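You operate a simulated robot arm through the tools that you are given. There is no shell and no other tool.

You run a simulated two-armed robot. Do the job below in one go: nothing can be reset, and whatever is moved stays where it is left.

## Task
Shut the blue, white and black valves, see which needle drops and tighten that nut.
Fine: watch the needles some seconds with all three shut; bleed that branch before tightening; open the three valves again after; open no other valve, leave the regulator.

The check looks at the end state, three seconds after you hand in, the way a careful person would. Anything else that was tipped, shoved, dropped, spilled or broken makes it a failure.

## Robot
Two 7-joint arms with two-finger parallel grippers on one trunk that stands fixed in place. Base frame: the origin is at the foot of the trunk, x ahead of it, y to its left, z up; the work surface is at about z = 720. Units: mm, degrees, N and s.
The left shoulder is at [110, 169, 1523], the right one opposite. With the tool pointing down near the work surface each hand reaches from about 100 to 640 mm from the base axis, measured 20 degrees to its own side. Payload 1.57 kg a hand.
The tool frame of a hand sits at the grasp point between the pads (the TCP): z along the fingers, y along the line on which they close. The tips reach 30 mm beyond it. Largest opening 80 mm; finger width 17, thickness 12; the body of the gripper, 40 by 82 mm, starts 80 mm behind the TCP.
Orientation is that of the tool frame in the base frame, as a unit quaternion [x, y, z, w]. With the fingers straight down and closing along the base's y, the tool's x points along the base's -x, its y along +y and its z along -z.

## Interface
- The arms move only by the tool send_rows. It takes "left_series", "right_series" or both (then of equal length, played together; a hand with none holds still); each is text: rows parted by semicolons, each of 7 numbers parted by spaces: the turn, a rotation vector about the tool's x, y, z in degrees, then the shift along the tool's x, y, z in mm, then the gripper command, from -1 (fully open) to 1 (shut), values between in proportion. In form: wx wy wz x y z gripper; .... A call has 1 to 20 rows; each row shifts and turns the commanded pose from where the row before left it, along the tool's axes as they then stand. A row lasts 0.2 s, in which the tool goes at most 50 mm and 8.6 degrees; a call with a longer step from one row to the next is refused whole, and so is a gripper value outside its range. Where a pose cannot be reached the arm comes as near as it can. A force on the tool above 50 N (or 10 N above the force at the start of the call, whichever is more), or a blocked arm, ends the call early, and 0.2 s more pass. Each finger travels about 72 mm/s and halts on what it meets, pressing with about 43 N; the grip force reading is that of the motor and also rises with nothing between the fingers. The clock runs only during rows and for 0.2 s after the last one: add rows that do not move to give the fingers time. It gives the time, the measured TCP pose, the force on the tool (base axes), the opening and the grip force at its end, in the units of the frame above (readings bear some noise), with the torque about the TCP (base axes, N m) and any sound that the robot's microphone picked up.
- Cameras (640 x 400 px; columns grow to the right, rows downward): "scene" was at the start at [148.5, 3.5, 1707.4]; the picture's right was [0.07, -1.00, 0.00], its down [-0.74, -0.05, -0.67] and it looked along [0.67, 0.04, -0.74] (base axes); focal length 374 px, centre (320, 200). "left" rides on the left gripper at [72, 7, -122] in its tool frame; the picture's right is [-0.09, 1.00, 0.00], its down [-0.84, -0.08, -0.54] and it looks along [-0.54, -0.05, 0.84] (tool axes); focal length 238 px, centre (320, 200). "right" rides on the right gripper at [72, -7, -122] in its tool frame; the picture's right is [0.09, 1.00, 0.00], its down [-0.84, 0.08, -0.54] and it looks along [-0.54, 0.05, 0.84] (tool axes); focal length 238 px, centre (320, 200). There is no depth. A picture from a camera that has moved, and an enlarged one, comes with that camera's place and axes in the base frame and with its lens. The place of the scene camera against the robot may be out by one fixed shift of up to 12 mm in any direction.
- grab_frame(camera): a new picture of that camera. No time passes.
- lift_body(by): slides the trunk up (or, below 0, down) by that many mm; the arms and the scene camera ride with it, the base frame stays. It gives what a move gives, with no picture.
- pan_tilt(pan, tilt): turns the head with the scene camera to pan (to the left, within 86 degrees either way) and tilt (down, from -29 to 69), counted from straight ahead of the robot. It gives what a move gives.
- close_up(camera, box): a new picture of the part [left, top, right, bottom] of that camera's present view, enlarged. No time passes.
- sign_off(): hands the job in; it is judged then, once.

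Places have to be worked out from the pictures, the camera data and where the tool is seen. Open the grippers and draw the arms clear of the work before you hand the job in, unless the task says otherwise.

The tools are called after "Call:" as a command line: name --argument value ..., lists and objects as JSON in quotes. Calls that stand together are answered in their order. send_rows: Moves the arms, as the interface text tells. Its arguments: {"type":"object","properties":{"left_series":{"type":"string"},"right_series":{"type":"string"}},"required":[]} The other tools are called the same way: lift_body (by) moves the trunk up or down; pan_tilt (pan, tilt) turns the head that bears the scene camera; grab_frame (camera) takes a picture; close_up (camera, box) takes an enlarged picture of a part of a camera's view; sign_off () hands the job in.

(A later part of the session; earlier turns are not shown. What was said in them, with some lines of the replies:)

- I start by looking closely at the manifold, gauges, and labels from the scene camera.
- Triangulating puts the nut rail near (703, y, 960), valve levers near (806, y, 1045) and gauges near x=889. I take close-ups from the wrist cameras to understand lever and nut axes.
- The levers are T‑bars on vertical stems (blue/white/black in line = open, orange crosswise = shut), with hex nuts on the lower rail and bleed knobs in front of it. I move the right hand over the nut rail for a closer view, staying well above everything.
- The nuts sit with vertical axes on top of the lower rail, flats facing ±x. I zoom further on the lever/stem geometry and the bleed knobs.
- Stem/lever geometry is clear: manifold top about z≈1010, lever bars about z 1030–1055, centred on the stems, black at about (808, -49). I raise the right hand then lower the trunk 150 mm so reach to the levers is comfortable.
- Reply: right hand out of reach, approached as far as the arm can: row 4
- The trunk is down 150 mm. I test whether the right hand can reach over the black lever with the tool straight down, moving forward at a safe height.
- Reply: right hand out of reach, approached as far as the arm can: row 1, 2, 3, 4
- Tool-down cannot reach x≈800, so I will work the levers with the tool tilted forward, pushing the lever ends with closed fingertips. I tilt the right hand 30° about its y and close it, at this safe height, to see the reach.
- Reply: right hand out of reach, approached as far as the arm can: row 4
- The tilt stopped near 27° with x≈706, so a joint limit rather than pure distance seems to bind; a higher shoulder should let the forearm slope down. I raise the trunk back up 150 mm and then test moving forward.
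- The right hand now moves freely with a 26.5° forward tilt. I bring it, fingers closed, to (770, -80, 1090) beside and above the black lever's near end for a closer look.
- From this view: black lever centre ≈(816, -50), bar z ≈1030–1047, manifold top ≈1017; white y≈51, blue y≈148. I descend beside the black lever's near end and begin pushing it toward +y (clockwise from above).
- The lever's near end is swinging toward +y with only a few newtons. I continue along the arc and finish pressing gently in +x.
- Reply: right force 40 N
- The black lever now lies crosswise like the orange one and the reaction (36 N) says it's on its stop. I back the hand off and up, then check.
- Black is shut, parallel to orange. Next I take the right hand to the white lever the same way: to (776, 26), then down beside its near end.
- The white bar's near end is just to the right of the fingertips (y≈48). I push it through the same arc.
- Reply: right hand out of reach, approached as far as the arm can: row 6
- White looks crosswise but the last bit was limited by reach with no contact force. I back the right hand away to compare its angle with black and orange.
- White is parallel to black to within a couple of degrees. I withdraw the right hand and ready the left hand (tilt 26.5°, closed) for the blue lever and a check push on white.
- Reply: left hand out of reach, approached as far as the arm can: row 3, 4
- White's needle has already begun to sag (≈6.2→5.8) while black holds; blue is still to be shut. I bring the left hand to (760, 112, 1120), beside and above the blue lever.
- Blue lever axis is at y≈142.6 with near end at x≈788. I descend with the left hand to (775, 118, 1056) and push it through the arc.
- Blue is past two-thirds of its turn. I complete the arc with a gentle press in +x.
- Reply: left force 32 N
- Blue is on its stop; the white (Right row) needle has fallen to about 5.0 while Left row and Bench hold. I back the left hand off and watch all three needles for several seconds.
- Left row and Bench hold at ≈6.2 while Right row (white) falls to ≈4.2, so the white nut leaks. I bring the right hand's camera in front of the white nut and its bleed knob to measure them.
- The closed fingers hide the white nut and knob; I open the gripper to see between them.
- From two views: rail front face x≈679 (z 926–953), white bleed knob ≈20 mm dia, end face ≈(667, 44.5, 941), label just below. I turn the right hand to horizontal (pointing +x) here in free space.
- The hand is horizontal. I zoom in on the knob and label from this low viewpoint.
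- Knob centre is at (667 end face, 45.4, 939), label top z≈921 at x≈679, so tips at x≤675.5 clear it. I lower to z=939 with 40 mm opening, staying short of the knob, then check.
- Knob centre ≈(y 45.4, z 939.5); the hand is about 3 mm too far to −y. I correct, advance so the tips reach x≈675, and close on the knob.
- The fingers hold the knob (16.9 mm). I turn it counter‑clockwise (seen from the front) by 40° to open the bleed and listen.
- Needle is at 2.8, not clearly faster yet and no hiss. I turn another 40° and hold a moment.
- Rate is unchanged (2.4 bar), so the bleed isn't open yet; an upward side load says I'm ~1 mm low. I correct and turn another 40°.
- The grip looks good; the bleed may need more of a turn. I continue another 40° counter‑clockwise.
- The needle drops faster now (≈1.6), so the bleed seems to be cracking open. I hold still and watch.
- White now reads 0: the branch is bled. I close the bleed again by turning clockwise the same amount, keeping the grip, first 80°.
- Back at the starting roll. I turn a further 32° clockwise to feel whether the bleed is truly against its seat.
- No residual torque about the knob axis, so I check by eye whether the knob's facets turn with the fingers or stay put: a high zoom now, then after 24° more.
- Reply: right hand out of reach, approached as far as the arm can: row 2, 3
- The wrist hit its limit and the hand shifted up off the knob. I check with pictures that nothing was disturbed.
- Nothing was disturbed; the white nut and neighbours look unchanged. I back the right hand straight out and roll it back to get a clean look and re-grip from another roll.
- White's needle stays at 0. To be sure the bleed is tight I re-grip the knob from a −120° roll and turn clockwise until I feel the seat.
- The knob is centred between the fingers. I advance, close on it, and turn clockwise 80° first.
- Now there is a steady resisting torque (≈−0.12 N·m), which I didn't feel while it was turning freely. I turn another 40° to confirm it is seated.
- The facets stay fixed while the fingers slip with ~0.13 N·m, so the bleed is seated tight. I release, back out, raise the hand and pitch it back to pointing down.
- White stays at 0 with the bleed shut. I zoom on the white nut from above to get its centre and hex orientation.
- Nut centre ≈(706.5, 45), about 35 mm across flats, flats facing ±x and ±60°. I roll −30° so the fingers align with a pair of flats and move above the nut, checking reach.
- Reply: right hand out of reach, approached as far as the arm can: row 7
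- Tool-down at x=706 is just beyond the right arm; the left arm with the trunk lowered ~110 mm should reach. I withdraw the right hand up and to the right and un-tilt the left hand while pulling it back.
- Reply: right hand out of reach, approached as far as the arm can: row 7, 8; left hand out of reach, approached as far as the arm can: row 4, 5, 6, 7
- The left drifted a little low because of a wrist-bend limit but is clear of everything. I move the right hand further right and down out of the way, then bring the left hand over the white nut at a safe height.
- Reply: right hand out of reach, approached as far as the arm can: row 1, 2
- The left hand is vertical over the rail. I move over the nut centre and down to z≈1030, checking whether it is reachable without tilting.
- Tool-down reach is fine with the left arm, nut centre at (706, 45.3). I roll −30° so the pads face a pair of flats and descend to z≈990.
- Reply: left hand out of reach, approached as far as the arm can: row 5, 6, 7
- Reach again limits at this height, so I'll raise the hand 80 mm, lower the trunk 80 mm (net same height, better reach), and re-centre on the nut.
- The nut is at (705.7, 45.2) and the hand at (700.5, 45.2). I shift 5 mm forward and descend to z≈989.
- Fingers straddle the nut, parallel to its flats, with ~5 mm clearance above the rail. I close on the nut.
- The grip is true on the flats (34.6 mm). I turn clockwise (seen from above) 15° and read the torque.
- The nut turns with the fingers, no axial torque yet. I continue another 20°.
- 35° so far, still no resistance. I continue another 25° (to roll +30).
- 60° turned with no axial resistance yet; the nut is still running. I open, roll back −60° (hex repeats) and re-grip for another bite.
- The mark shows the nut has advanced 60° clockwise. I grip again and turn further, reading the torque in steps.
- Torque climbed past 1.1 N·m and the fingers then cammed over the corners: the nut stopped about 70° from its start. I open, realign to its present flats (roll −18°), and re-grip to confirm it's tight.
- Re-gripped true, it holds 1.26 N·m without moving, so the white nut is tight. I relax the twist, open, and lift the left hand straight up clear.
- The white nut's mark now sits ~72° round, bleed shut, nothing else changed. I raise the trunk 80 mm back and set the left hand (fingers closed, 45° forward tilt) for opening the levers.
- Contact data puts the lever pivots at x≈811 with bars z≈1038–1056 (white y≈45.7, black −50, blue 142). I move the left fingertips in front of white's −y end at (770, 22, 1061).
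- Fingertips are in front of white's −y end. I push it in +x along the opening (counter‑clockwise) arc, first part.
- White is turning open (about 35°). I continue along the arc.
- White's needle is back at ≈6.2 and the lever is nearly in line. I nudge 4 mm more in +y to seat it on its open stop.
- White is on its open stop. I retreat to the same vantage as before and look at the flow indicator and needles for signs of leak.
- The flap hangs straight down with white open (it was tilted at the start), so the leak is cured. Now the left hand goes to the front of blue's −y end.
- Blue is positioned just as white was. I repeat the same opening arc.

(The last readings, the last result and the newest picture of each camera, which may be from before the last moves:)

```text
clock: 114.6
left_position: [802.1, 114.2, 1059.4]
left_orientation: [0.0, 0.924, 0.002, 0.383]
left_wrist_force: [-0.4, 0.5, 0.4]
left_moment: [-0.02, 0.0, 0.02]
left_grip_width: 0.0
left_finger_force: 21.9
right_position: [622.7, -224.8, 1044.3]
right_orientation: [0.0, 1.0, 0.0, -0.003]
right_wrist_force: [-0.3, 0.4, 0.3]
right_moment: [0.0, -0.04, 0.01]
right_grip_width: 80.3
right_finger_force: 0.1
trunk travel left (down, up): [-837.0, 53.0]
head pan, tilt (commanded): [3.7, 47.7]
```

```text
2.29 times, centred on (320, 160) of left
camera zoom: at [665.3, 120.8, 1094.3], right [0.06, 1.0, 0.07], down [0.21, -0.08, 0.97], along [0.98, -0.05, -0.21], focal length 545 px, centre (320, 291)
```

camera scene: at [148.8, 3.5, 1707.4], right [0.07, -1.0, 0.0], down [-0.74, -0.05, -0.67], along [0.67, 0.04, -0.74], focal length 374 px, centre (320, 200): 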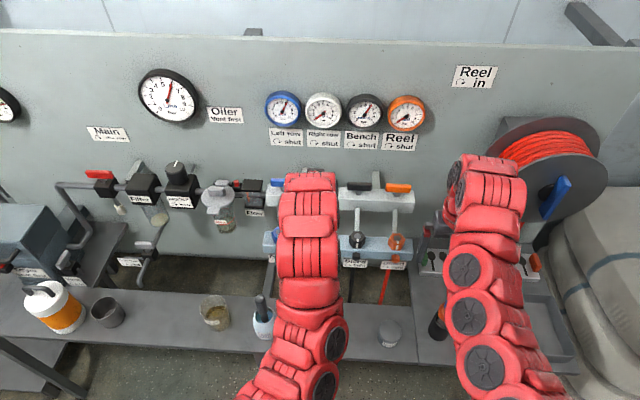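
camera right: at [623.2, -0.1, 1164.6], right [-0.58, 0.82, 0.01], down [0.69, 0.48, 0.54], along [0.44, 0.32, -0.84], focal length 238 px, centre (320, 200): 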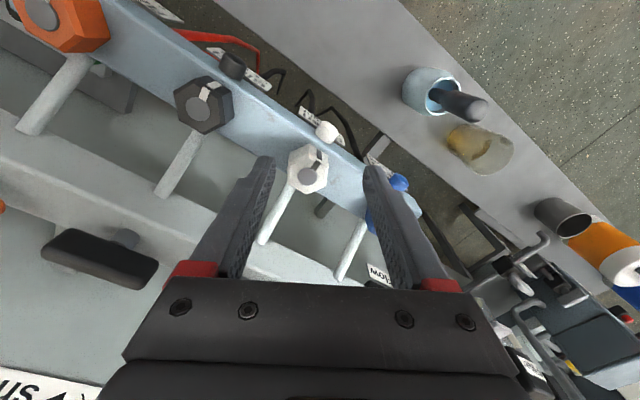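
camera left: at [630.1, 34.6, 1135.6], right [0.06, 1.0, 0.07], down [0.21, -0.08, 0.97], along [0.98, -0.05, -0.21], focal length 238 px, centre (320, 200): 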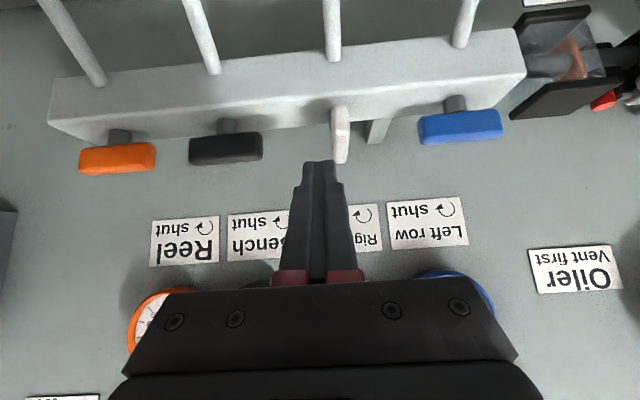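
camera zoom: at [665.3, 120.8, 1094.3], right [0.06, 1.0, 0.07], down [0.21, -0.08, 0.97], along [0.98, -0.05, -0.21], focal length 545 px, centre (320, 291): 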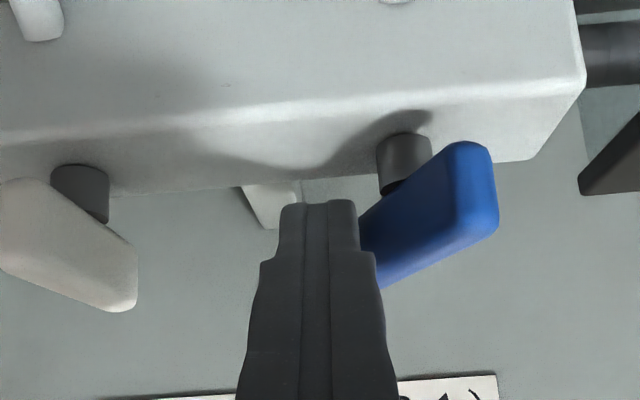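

Blue is turning; I finish the arc and seat it on the open stop.

Call:
send_rows --left_series "0 0 0 -2.5 6.5 2.5 1; 0 0 0 -0.5 6 0.5 1; 0 0 0 0 3 0 1; 0 0 0 0 2 0 1; 0 0 0 0 0 0 1"

Call:
close_up --camera "left" --box '[180, 80, 460, 240]'

Call:
close_up --camera "scene" --box '[255, 80, 435, 200]'

```text
clock: 115.8
left_position: [804.5, 121.0, 1058.9]
left_orientation: [0.003, 0.924, -0.001, 0.383]
left_wrist_force: [0.7, -36.9, -3.7]
left_moment: [-0.3, 0.03, -0.12]
left_grip_width: 0.0
left_finger_force: 21.4
right_position: [623.6, -230.6, 1043.4]
right_orientation: [-0.001, 1.0, 0.003, -0.002]
right_wrist_force: [0.2, -0.4, -0.6]
right_moment: [-0.01, 0.0, 0.04]
right_grip_width: 80.3
right_finger_force: 0.0
trunk travel left (down, up): [-837.0, 53.0]
head pan, tilt (commanded): [3.7, 47.7]
```

```text
2.29 times, centred on (320, 160) of left
camera zoom: at [668.8, 129.3, 1094.1], right [0.07, 1.0, 0.07], down [0.21, -0.08, 0.97], along [0.98, -0.06, -0.21], focal length 545 px, centre (320, 291)
```

zoom: 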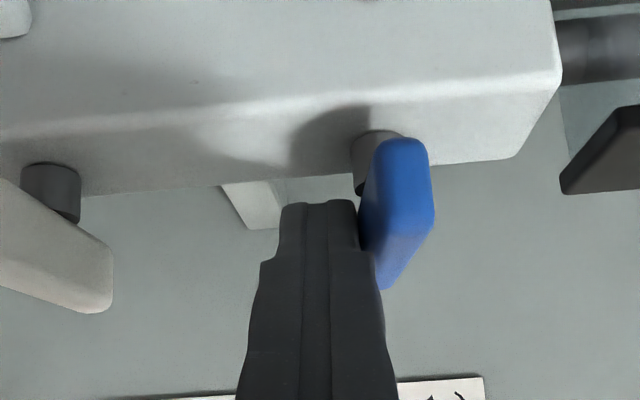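

```text
3.33 times, centred on (345, 140) of scene
camera zoom: at [149.2, -5.2, 1707.3], right [0.06, -1.0, -0.01], down [-0.74, -0.04, -0.67], along [0.67, 0.05, -0.74], focal length 1246 px, centre (237, 400)
```

zoom: 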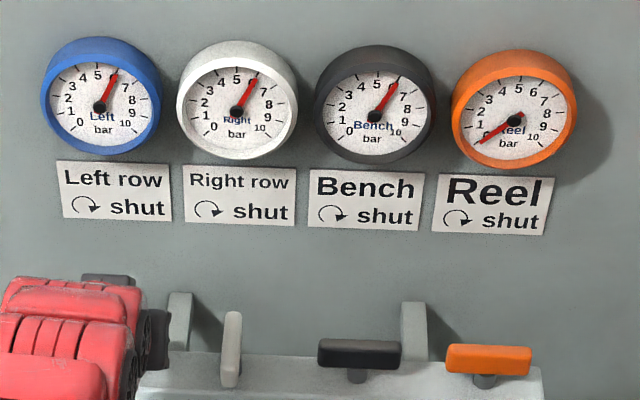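

There's 37 N against the push, so blue should be on its stop, though it looks a few degrees shy. I back off and compare blue and white unloaded.

Call:
send_rows --left_series "0 0 0 0 -8 0 1; 0 0 0 0 -8 0 1; 0 0 0 0 0 -25 1; 0 0 0 0 0 -30 1; 0 0 0 0 0 0 1"

Call:
grab_frame --camera "left"

Call:
close_up --camera "left" --box '[200, 60, 440, 200]'

Call:
close_up --camera "scene" --box '[260, 150, 420, 260]'

```text
clock: 117.0
left_position: [767.0, 115.8, 1100.0]
left_orientation: [0.0, 0.924, 0.002, 0.382]
left_wrist_force: [-0.4, 0.4, -0.4]
left_moment: [0.0, 0.0, -0.01]
left_grip_width: 0.1
left_finger_force: 21.7
right_position: [623.1, -224.3, 1045.2]
right_orientation: [0.0, 1.0, 0.001, -0.003]
right_wrist_force: [0.6, -0.3, 0.4]
right_moment: [-0.01, 0.01, 0.02]
right_grip_width: 80.2
right_finger_force: 0.1
trunk travel left (down, up): [-837.0, 53.0]
head pan, tilt (commanded): [3.7, 47.7]
```

```text
taken
camera left: at [631.2, 122.7, 1133.9], right [0.06, 1.0, 0.07], down [0.21, -0.08, 0.97], along [0.98, -0.05, -0.21], focal length 238 px, centre (320, 200)
```

left: 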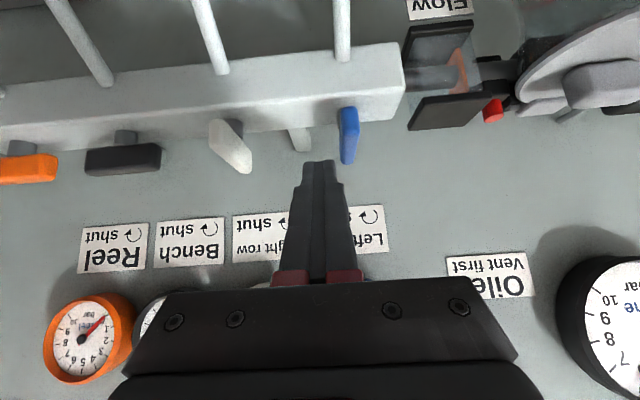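

```text
2.67 times, centred on (320, 130) of left
camera zoom: at [631.2, 122.7, 1133.9], right [0.06, 1.0, 0.07], down [0.21, -0.08, 0.97], along [0.98, -0.05, -0.21], focal length 636 px, centre (320, 387)
```

zoom: 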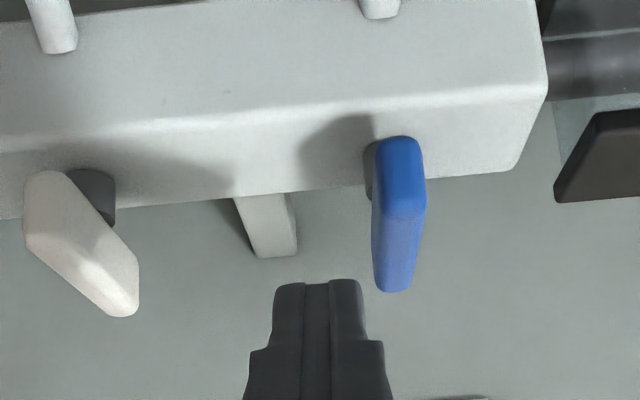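

```text
3.64 times, centred on (340, 205) of scene
camera zoom: at [149.5, 4.1, 1707.3], right [0.07, -1.0, 0.0], down [-0.74, -0.05, -0.67], along [0.67, 0.04, -0.74], focal length 1360 px, centre (247, 182)
```

zoom: 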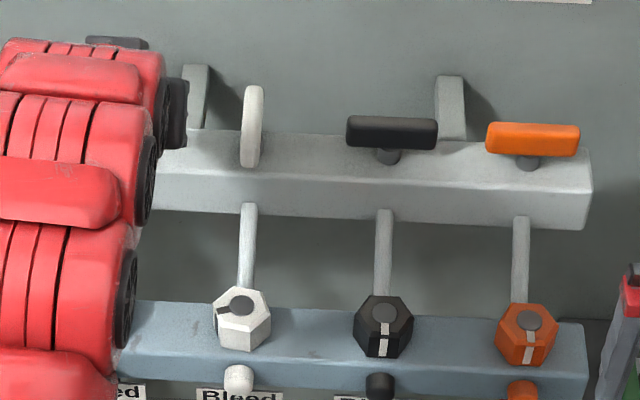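

Unloaded, blue lies exactly along x (y≈140 at both ends) and white too: both open. Now I bring the right hand forward and up, tilt it 45° and close it for the black lever.

Call:
send_rows --right_series "0 0 0 -19.5 26.3 -23.75 1; 0 0 0 -19.5 26.3 -23.75 1; 0 0 0 -19.5 26.3 -23.75 1; 0 0 0 -19.5 26.3 -23.75 1; 0 -7.5 0 0 0 0 1; 0 -7.5 0 0 0 0 1; 0 -7.5 0 0 0 0 1; 0 -7.5 0 0 0 0 1; 0 -7.5 0 0 0 0 1; 0 -7.5 0 0 0 0 1; 0 0 0 0 0 0 1" --left_series "0 0 0 0 20 -20 1; 0 0 0 0 20 -20 1; 0 0 0 0 0 0 1; 0 0 0 0 0 0 1; 0 0 0 0 0 0 1; 0 0 0 0 0 0 1; 0 0 0 0 0 0 1; 0 0 0 0 0 0 1; 0 0 0 0 0 0 1; 0 0 0 0 0 0 1; 0 0 0 0 0 0 1"

Call:
grab_frame --camera "right"

Call:
grab_frame --camera "scene"

```text
clock: 119.4
left_position: [738.5, 154.8, 1127.8]
left_orientation: [0.001, 0.924, 0.002, 0.383]
left_wrist_force: [-0.3, 0.2, -0.6]
left_moment: [0.0, 0.0, -0.02]
left_grip_width: 0.0
left_finger_force: 21.3
right_position: [700.9, -122.5, 1139.8]
right_orientation: [0.001, 0.925, 0.0, 0.381]
right_wrist_force: [-0.1, 0.6, -0.4]
right_moment: [0.02, 0.0, 0.0]
right_grip_width: 0.0
right_finger_force: 21.0
trunk travel left (down, up): [-837.0, 53.0]
head pan, tilt (commanded): [3.7, 47.7]
```

```text
taken
camera right: at [563.5, -127.3, 1175.9], right [-0.07, 1.0, -0.06], down [0.21, 0.08, 0.97], along [0.97, 0.05, -0.22], focal length 238 px, centre (320, 200)
```

right: 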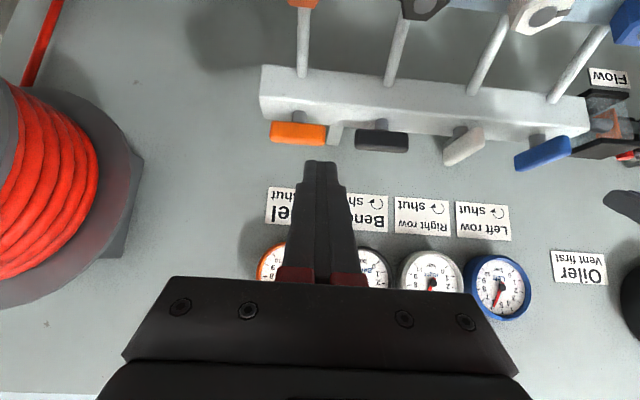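

```text
taken
camera scene: at [148.6, 3.1, 1707.4], right [0.07, -1.0, 0.0], down [-0.74, -0.05, -0.67], along [0.67, 0.04, -0.74], focal length 374 px, centre (320, 200)
```

scene: 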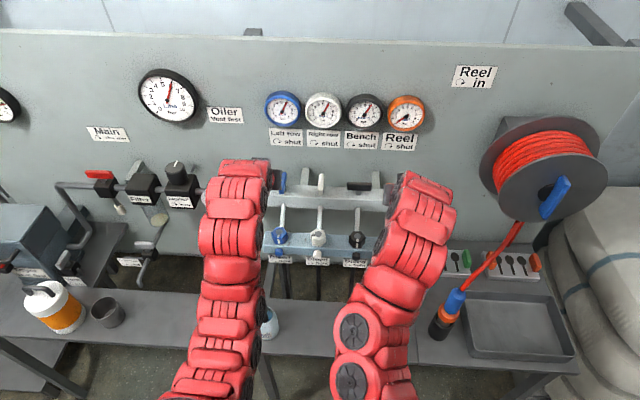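

The right hand is tilted 45° and clear. I bring it in front of black's −y end at (770, −71, 1061).

Call:
send_rows --right_series "0 0 0 1.7 12.5 26.2 1; 0 0 0 1.7 12.5 26.2 1; 0 0 0 1.7 12.5 26.2 1; 0 0 0 1.7 12.5 26.2 1; 0 0 0 0 0 0 1"

Call:
close_up --camera "right" --box '[180, 80, 460, 240]'

```text
clock: 120.6
left_position: [738.3, 154.6, 1129.8]
left_orientation: [-0.001, 0.924, 0.002, 0.383]
left_wrist_force: [0.1, -0.2, 0.2]
left_moment: [0.0, 0.0, 0.01]
left_grip_width: 0.0
left_finger_force: 20.5
right_position: [768.7, -69.5, 1062.7]
right_orientation: [0.002, 0.925, 0.001, 0.38]
right_wrist_force: [0.6, -0.3, 0.1]
right_moment: [0.02, 0.01, -0.01]
right_grip_width: 0.0
right_finger_force: 21.5
trunk travel left (down, up): [-837.0, 53.0]
head pan, tilt (commanded): [3.7, 47.7]
```

```text
2.29 times, centred on (320, 160) of right
camera zoom: at [631.6, -75.4, 1098.6], right [-0.06, 1.0, -0.06], down [0.21, 0.08, 0.97], along [0.97, 0.05, -0.22], focal length 545 px, centre (320, 291)
```

zoom: 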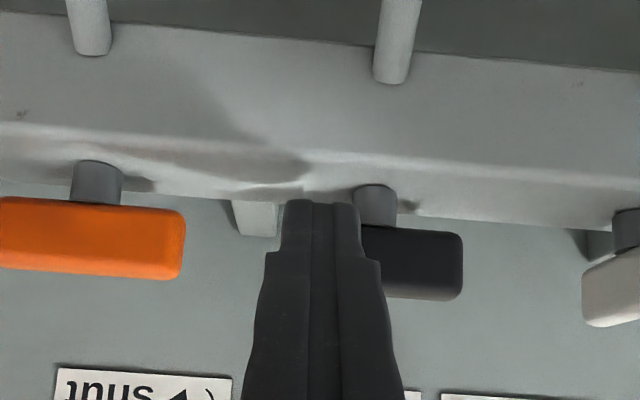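

Black's stem is at y≈−49. I push its −y end along the same opening arc.

Call:
send_rows --right_series "0 0 0 -6.4 -4.5 6.3 1; 0 0 0 -4.3 -6 4.2 1; 0 0 0 -4.3 -4 4.2 1; 0 0 0 -3.9 2 3.9 1; 0 0 0 -3.5 3.5 3.5 1; 0 0 0 0 0 0 1"

Call:
close_up --camera "right" --box '[180, 80, 460, 240]'

```text
clock: 122.0
left_position: [738.9, 155.4, 1128.4]
left_orientation: [0.001, 0.924, 0.002, 0.383]
left_wrist_force: [0.8, 1.2, -0.2]
left_moment: [0.04, -0.01, -0.04]
left_grip_width: 0.0
left_finger_force: 21.9
right_position: [801.4, -78.1, 1061.4]
right_orientation: [0.001, 0.925, 0.0, 0.381]
right_wrist_force: [0.3, -1.3, -0.7]
right_moment: [-0.04, 0.02, 0.0]
right_grip_width: 0.0
right_finger_force: 21.0
trunk travel left (down, up): [-837.0, 53.0]
head pan, tilt (commanded): [3.7, 47.7]
```

```text
2.29 times, centred on (320, 160) of right
camera zoom: at [664.1, -85.0, 1097.2], right [-0.06, 1.0, -0.06], down [0.21, 0.08, 0.97], along [0.97, 0.05, -0.22], focal length 545 px, centre (320, 291)
```

zoom: 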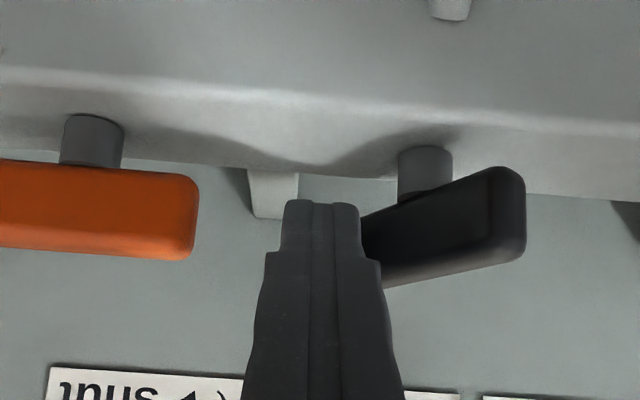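

Black is about half open. I complete the arc and seat it gently on its stop.

Call:
send_rows --right_series "0 0 0 -3.2 6.5 3.2 1; 0 0 0 -0.7 5 0.7 1; 0 0 0 0 3 0 1; 0 0 0 0 2 0 1; 0 0 0 0 0 0 1"

Call:
close_up --camera "right" --box '[180, 80, 460, 240]'

```text
clock: 123.2
left_position: [738.7, 153.4, 1128.7]
left_orientation: [0.0, 0.924, 0.002, 0.382]
left_wrist_force: [0.3, 0.3, -0.4]
left_moment: [0.01, -0.01, -0.01]
left_grip_width: 0.1
left_finger_force: 21.4
right_position: [806.3, -66.7, 1060.6]
right_orientation: [0.001, 0.925, 0.0, 0.381]
right_wrist_force: [2.0, -10.3, 1.0]
right_moment: [-0.12, -0.01, -0.07]
right_grip_width: 0.0
right_finger_force: 21.1
trunk travel left (down, up): [-837.0, 53.0]
head pan, tilt (commanded): [3.7, 47.7]
```

```text
2.29 times, centred on (320, 160) of right
camera zoom: at [669.3, -72.4, 1097.1], right [-0.06, 1.0, -0.06], down [0.21, 0.08, 0.97], along [0.98, 0.05, -0.22], focal length 545 px, centre (320, 291)
```

zoom: 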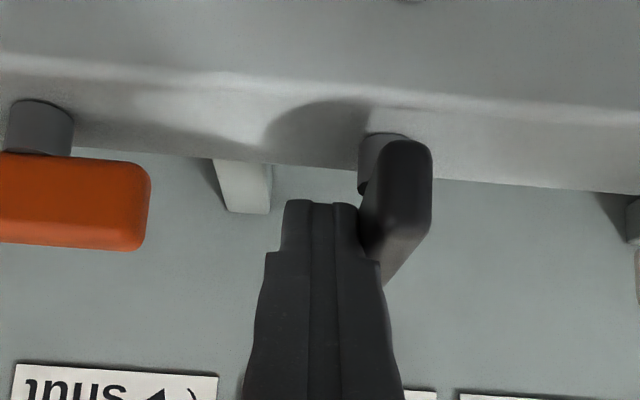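

Call:
send_rows --right_series "0 0 0 0 2 0 1; 0 0 0 0 2 0 1; 0 0 0 0 0 0 1"

Call:
send_rows --right_series "0 0 0 0 -8 0 1; 0 0 0 0 -6 0 1; 0 0 0 0 0 -25 1; 0 0 0 0 0 -30 1; 0 0 0 0 0 -30 1; 0 0 0 0 0 0 1"

Call:
grab_frame --camera "right"

Call:
close_up --camera "right" --box '[200, 60, 440, 200]'

Call:
grab_frame --camera "scene"

```text
clock: 124.0
left_position: [738.4, 151.3, 1129.7]
left_orientation: [0.001, 0.923, 0.004, 0.384]
left_wrist_force: [0.6, 0.2, 0.1]
left_moment: [-0.02, -0.01, -0.03]
left_grip_width: 0.0
left_finger_force: 21.2
right_position: [806.7, -66.4, 1060.4]
right_orientation: [0.003, 0.925, -0.001, 0.381]
right_wrist_force: [0.2, -29.3, 4.2]
right_moment: [-0.29, -0.03, -0.18]
right_grip_width: 0.0
right_finger_force: 21.5
trunk travel left (down, up): [-837.0, 53.0]
head pan, tilt (commanded): [3.7, 47.7]
```

```text
clock: 125.4
left_position: [738.4, 154.6, 1128.5]
left_orientation: [0.001, 0.924, 0.001, 0.384]
left_wrist_force: [-0.5, -0.2, 0.0]
left_moment: [-0.01, 0.03, -0.04]
left_grip_width: 0.0
left_finger_force: 21.3
right_position: [747.3, -71.6, 1122.5]
right_orientation: [0.0, 0.925, 0.002, 0.38]
right_wrist_force: [0.3, 0.0, -0.3]
right_moment: [0.0, -0.01, 0.01]
right_grip_width: 0.1
right_finger_force: 21.4
trunk travel left (down, up): [-837.0, 53.0]
head pan, tilt (commanded): [3.7, 47.7]
```

```text
taken
camera right: at [610.4, -77.6, 1158.4], right [-0.07, 1.0, -0.06], down [0.21, 0.08, 0.97], along [0.97, 0.05, -0.22], focal length 238 px, centre (320, 200)
```

right: 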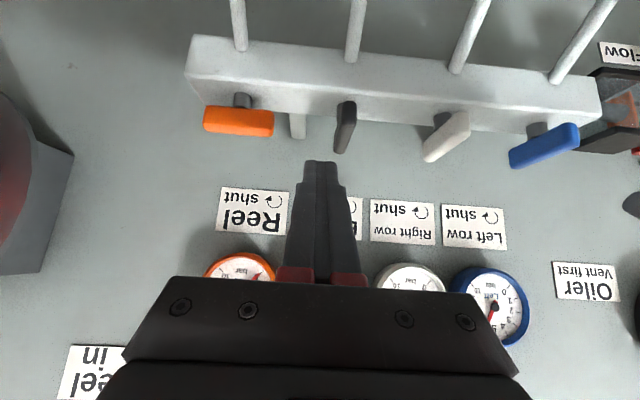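

```text
2.67 times, centred on (320, 130) of right
camera zoom: at [610.4, -77.6, 1158.4], right [-0.07, 1.0, -0.06], down [0.21, 0.08, 0.97], along [0.97, 0.05, -0.22], focal length 636 px, centre (320, 387)
```

zoom: 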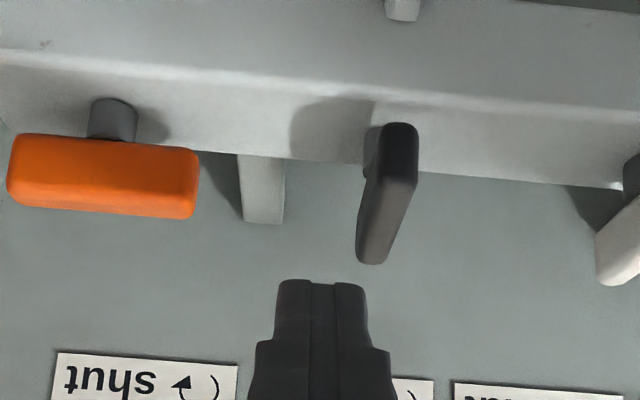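

```text
taken
camera scene: at [148.5, 3.1, 1707.4], right [0.07, -1.0, 0.0], down [-0.74, -0.05, -0.67], along [0.67, 0.04, -0.74], focal length 374 px, centre (320, 200)
```

scene: 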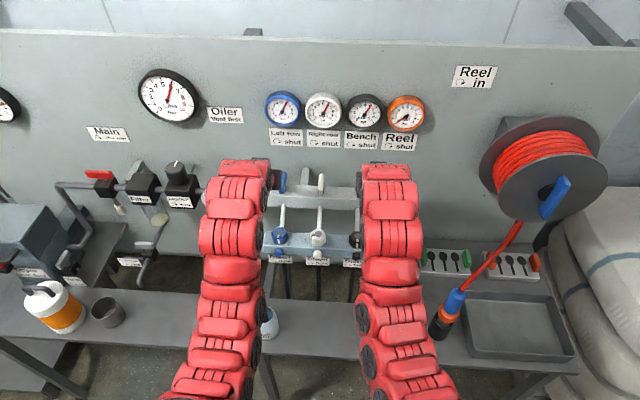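

All three levers are open and in line; orange untouched. I retract both arms up, back and outward, then open the grippers.

Call:
send_rows --left_series "0 0 0 -3.6 27.5 -24.7 1; 0 0 0 -3.6 27.5 -24.7 1; 0 0 0 -3.6 27.5 -24.7 1; 0 0 0 -3.6 27.5 -24.7 1; 0 0 0 0 0 0 1; 0 0 0 0 0 0 -1; 0 0 0 0 0 0 -1; 0 0 0 0 0 0 -1; 0 0 0 0 0 0 -1" --right_series "0 0 0 -2.8 -34 -19.8 1; 0 0 0 -2.8 -34 -19.8 1; 0 0 0 -2.8 -34 -19.8 1; 0 0 0 -2.8 -34 -19.8 1; 0 0 0 -2.8 -34 -19.8 1; 0 0 0 0 0 0 -1; 0 0 0 0 0 0 -1; 0 0 0 0 0 0 -1; 0 0 0 0 0 0 -1"

Call:
grab_frame --camera "scene"

Call:
close_up --camera "scene" --box '[255, 80, 435, 200]'

Call:
close_up --camera "scene" --box '[225, 160, 425, 280]'

```text
clock: 127.4
left_position: [676.8, 264.4, 1208.2]
left_orientation: [0.0, 0.924, 0.002, 0.383]
left_wrist_force: [0.5, -0.3, 0.3]
left_moment: [-0.03, 0.02, -0.02]
left_grip_width: 80.0
left_finger_force: 0.0
right_position: [687.3, -242.9, 1198.3]
right_orientation: [0.001, 0.925, 0.0, 0.38]
right_wrist_force: [-0.5, 0.4, -0.6]
right_moment: [-0.03, -0.02, -0.02]
right_grip_width: 80.1
right_finger_force: 0.0
trunk travel left (down, up): [-837.0, 53.0]
head pan, tilt (commanded): [3.7, 47.7]
```

```text
taken
camera scene: at [148.4, 3.9, 1707.4], right [0.07, -1.0, 0.0], down [-0.74, -0.05, -0.67], along [0.67, 0.04, -0.74], focal length 374 px, centre (320, 200)
```

scene: 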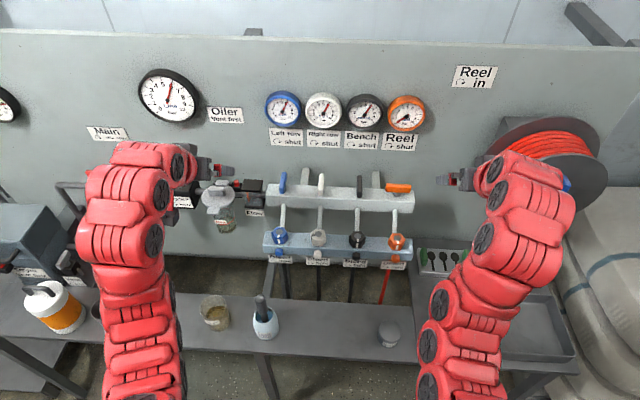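

```text
3.33 times, centred on (345, 140) of scene
camera zoom: at [148.4, 3.9, 1707.4], right [0.07, -1.0, 0.0], down [-0.74, -0.05, -0.67], along [0.67, 0.04, -0.74], focal length 1246 px, centre (237, 400)
```

zoom: 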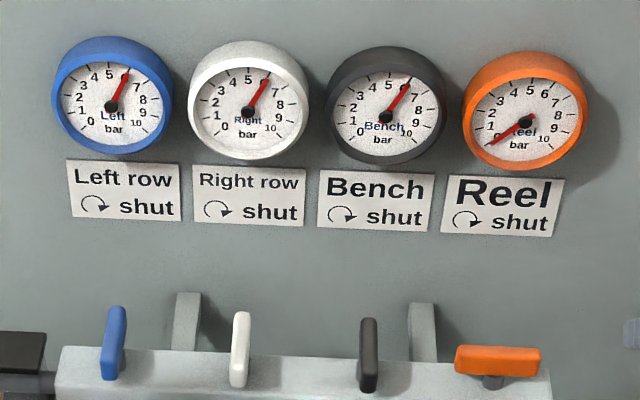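

```text
3.20 times, centred on (325, 220) of scene
camera zoom: at [148.4, 3.9, 1707.4], right [0.07, -1.0, 0.0], down [-0.74, -0.05, -0.67], along [0.67, 0.04, -0.74], focal length 1197 px, centre (304, 136)
```

zoom: 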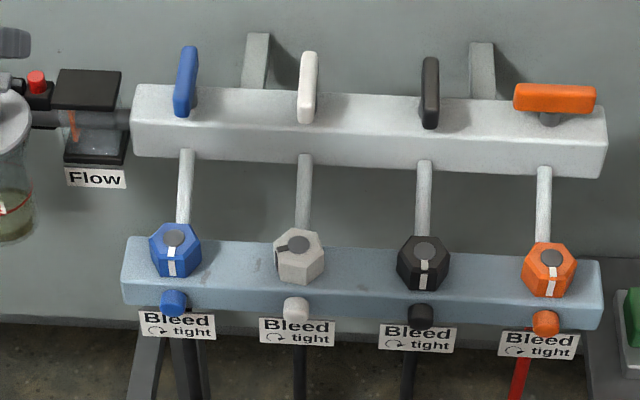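

Call:
close_up --camera "scene" --box '[190, 165, 280, 240]'

Call:
close_up --camera "scene" --box '[420, 120, 620, 370]'

Call:
grab_frame --camera "right"

Call:
grab_frame --camera "left"

```text
5.33 times, centred on (235, 202) of scene
camera zoom: at [148.4, 3.9, 1707.4], right [0.07, -1.0, 0.0], down [-0.74, -0.05, -0.67], along [0.67, 0.04, -0.74], focal length 1994 px, centre (773, 187)
```

zoom: 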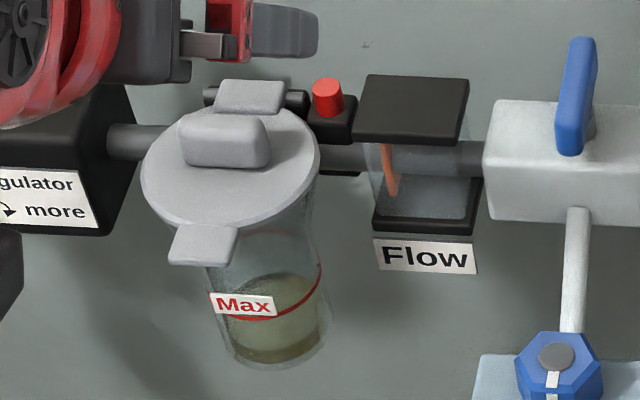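

```text
1.60 times, centred on (520, 245) of scene
camera zoom: at [148.4, 3.9, 1707.4], right [0.07, -1.0, 0.0], down [-0.74, -0.05, -0.67], along [0.67, 0.04, -0.74], focal length 598 px, centre (0, 128)
```

zoom: 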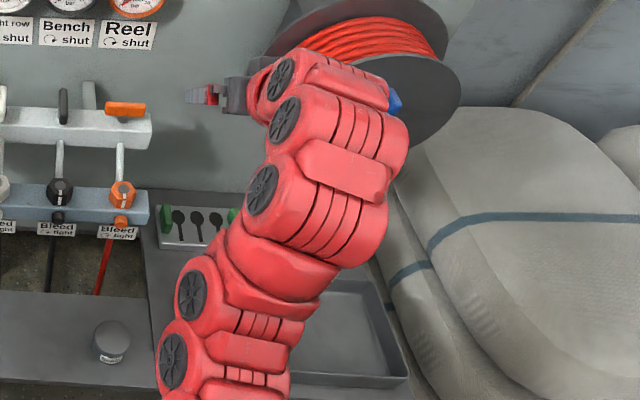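

```text
taken
camera right: at [549.7, -249.4, 1235.6], right [-0.07, 1.0, -0.06], down [0.21, 0.08, 0.97], along [0.97, 0.05, -0.22], focal length 238 px, centre (320, 200)
```

right: 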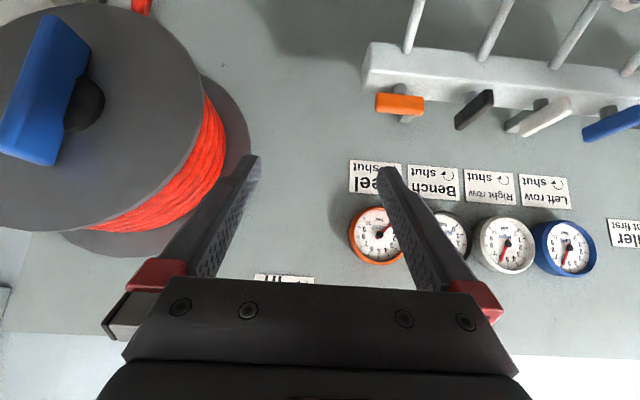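

```text
taken
camera left: at [541.2, 271.7, 1242.1], right [0.06, 1.0, 0.07], down [0.21, -0.08, 0.97], along [0.98, -0.05, -0.21], focal length 238 px, centre (320, 200)
```

left: 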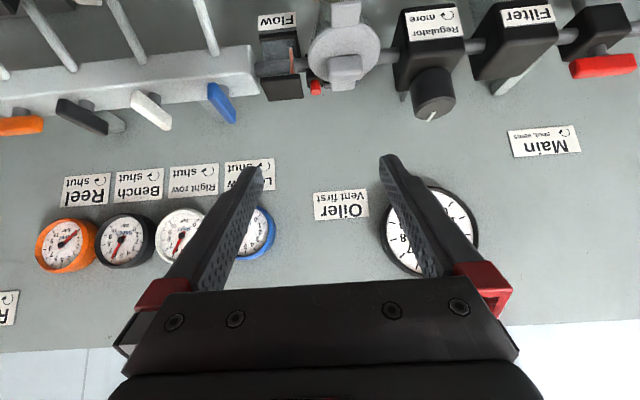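

All needles read ≈6.2 with the three valves open, orange shut, flow flap hanging straight (no leak), regulator and oiler untouched. I back both hands off a little further for margin and watch a few seconds before handing in.

Call:
send_rows --left_series "0 0 0 0 0 -20 -1; 0 0 0 0 0 -20 -1; 0 0 0 0 0 0 -1; 0 0 0 0 0 0 -1; 0 0 0 0 0 0 -1; 0 0 0 0 0 0 -1; 0 0 0 0 0 0 -1; 0 0 0 0 0 0 -1; 0 0 0 0 0 0 -1; 0 0 0 0 0 0 -1; 0 0 0 0 0 0 -1; 0 0 0 0 0 0 -1" --right_series "0 0 0 0 0 -20 -1; 0 0 0 0 0 -20 -1; 0 0 0 0 0 0 -1; 0 0 0 0 0 0 -1; 0 0 0 0 0 0 -1; 0 0 0 0 0 0 -1; 0 0 0 0 0 0 -1; 0 0 0 0 0 0 -1; 0 0 0 0 0 0 -1; 0 0 0 0 0 0 -1; 0 0 0 0 0 0 -1; 0 0 0 0 0 0 -1"

Call:
grab_frame --camera "scene"

Call:
close_up --camera "scene" --box '[225, 80, 435, 280]'

```text
clock: 130.0
left_position: [649.2, 264.7, 1234.0]
left_orientation: [0.0, 0.923, 0.001, 0.384]
left_wrist_force: [-0.1, 0.3, -0.6]
left_moment: [0.01, 0.0, 0.02]
left_grip_width: 80.0
left_finger_force: 0.1
right_position: [658.4, -243.9, 1229.2]
right_orientation: [0.001, 0.925, 0.0, 0.381]
right_wrist_force: [0.0, -0.1, -0.4]
right_moment: [0.0, 0.01, -0.02]
right_grip_width: 80.2
right_finger_force: 0.3
trunk travel left (down, up): [-837.0, 53.0]
head pan, tilt (commanded): [3.7, 47.7]
```

```text
taken
camera scene: at [148.4, 3.5, 1707.4], right [0.07, -1.0, 0.0], down [-0.74, -0.05, -0.67], along [0.67, 0.04, -0.74], focal length 374 px, centre (320, 200)
```

scene: 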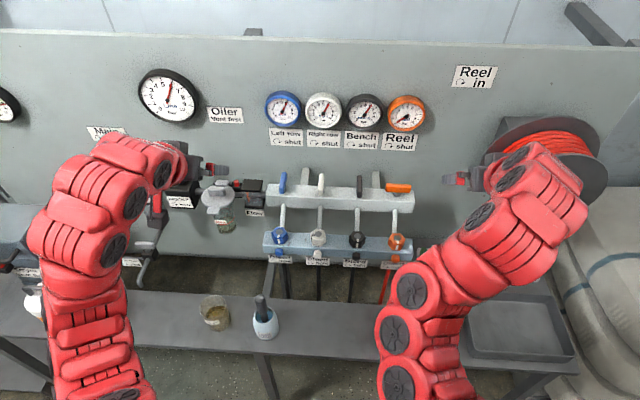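

```text
2.00 times, centred on (330, 180) of scene
camera zoom: at [148.4, 3.5, 1707.4], right [0.07, -1.0, 0.0], down [-0.74, -0.05, -0.67], along [0.67, 0.04, -0.74], focal length 748 px, centre (300, 240)
```

zoom: 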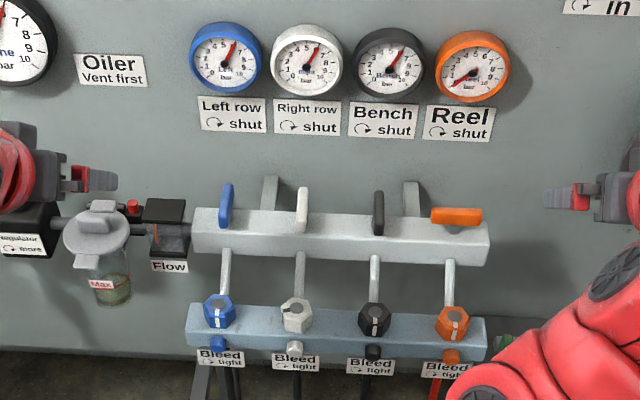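

Everything is steady: the blue, white and black valves are open at about 6.2 bar, the white nut is tight, its bleed is shut and the grippers are open and clear. I hand the job in.

Call:
sign_off

```text
The job is handed in.
```

The leak was on the white (Right row) branch. I tightened that nut, and the job is handed in.

- **Finding it:** with blue, white and black all shut for over six seconds, white fell to about 4.2 bar and kept dropping. Left row and Bench held at about 6.2.
- **Bleeding:** I bled the white branch to 0, then shut its bleed again until it would turn no further.
- **Tightening:** the white nut turned about 70° clockwise and then held 1.26 N·m without moving.
- **Leak check:** with the white valve open again, the flap in the flow indicator hangs straight down. At the start it was tilted, so I take this as no leak.
- **End state:** the three valves are open again and their needles read about 6.2 bar. The orange valve and the regulator were not touched. Both grippers are open and drawn back.

While I was closing the bleed, the right wrist reached its limit and the hand slid up off the knob, past the front of the white nut. The pictures afterwards showed nothing moved or damaged.
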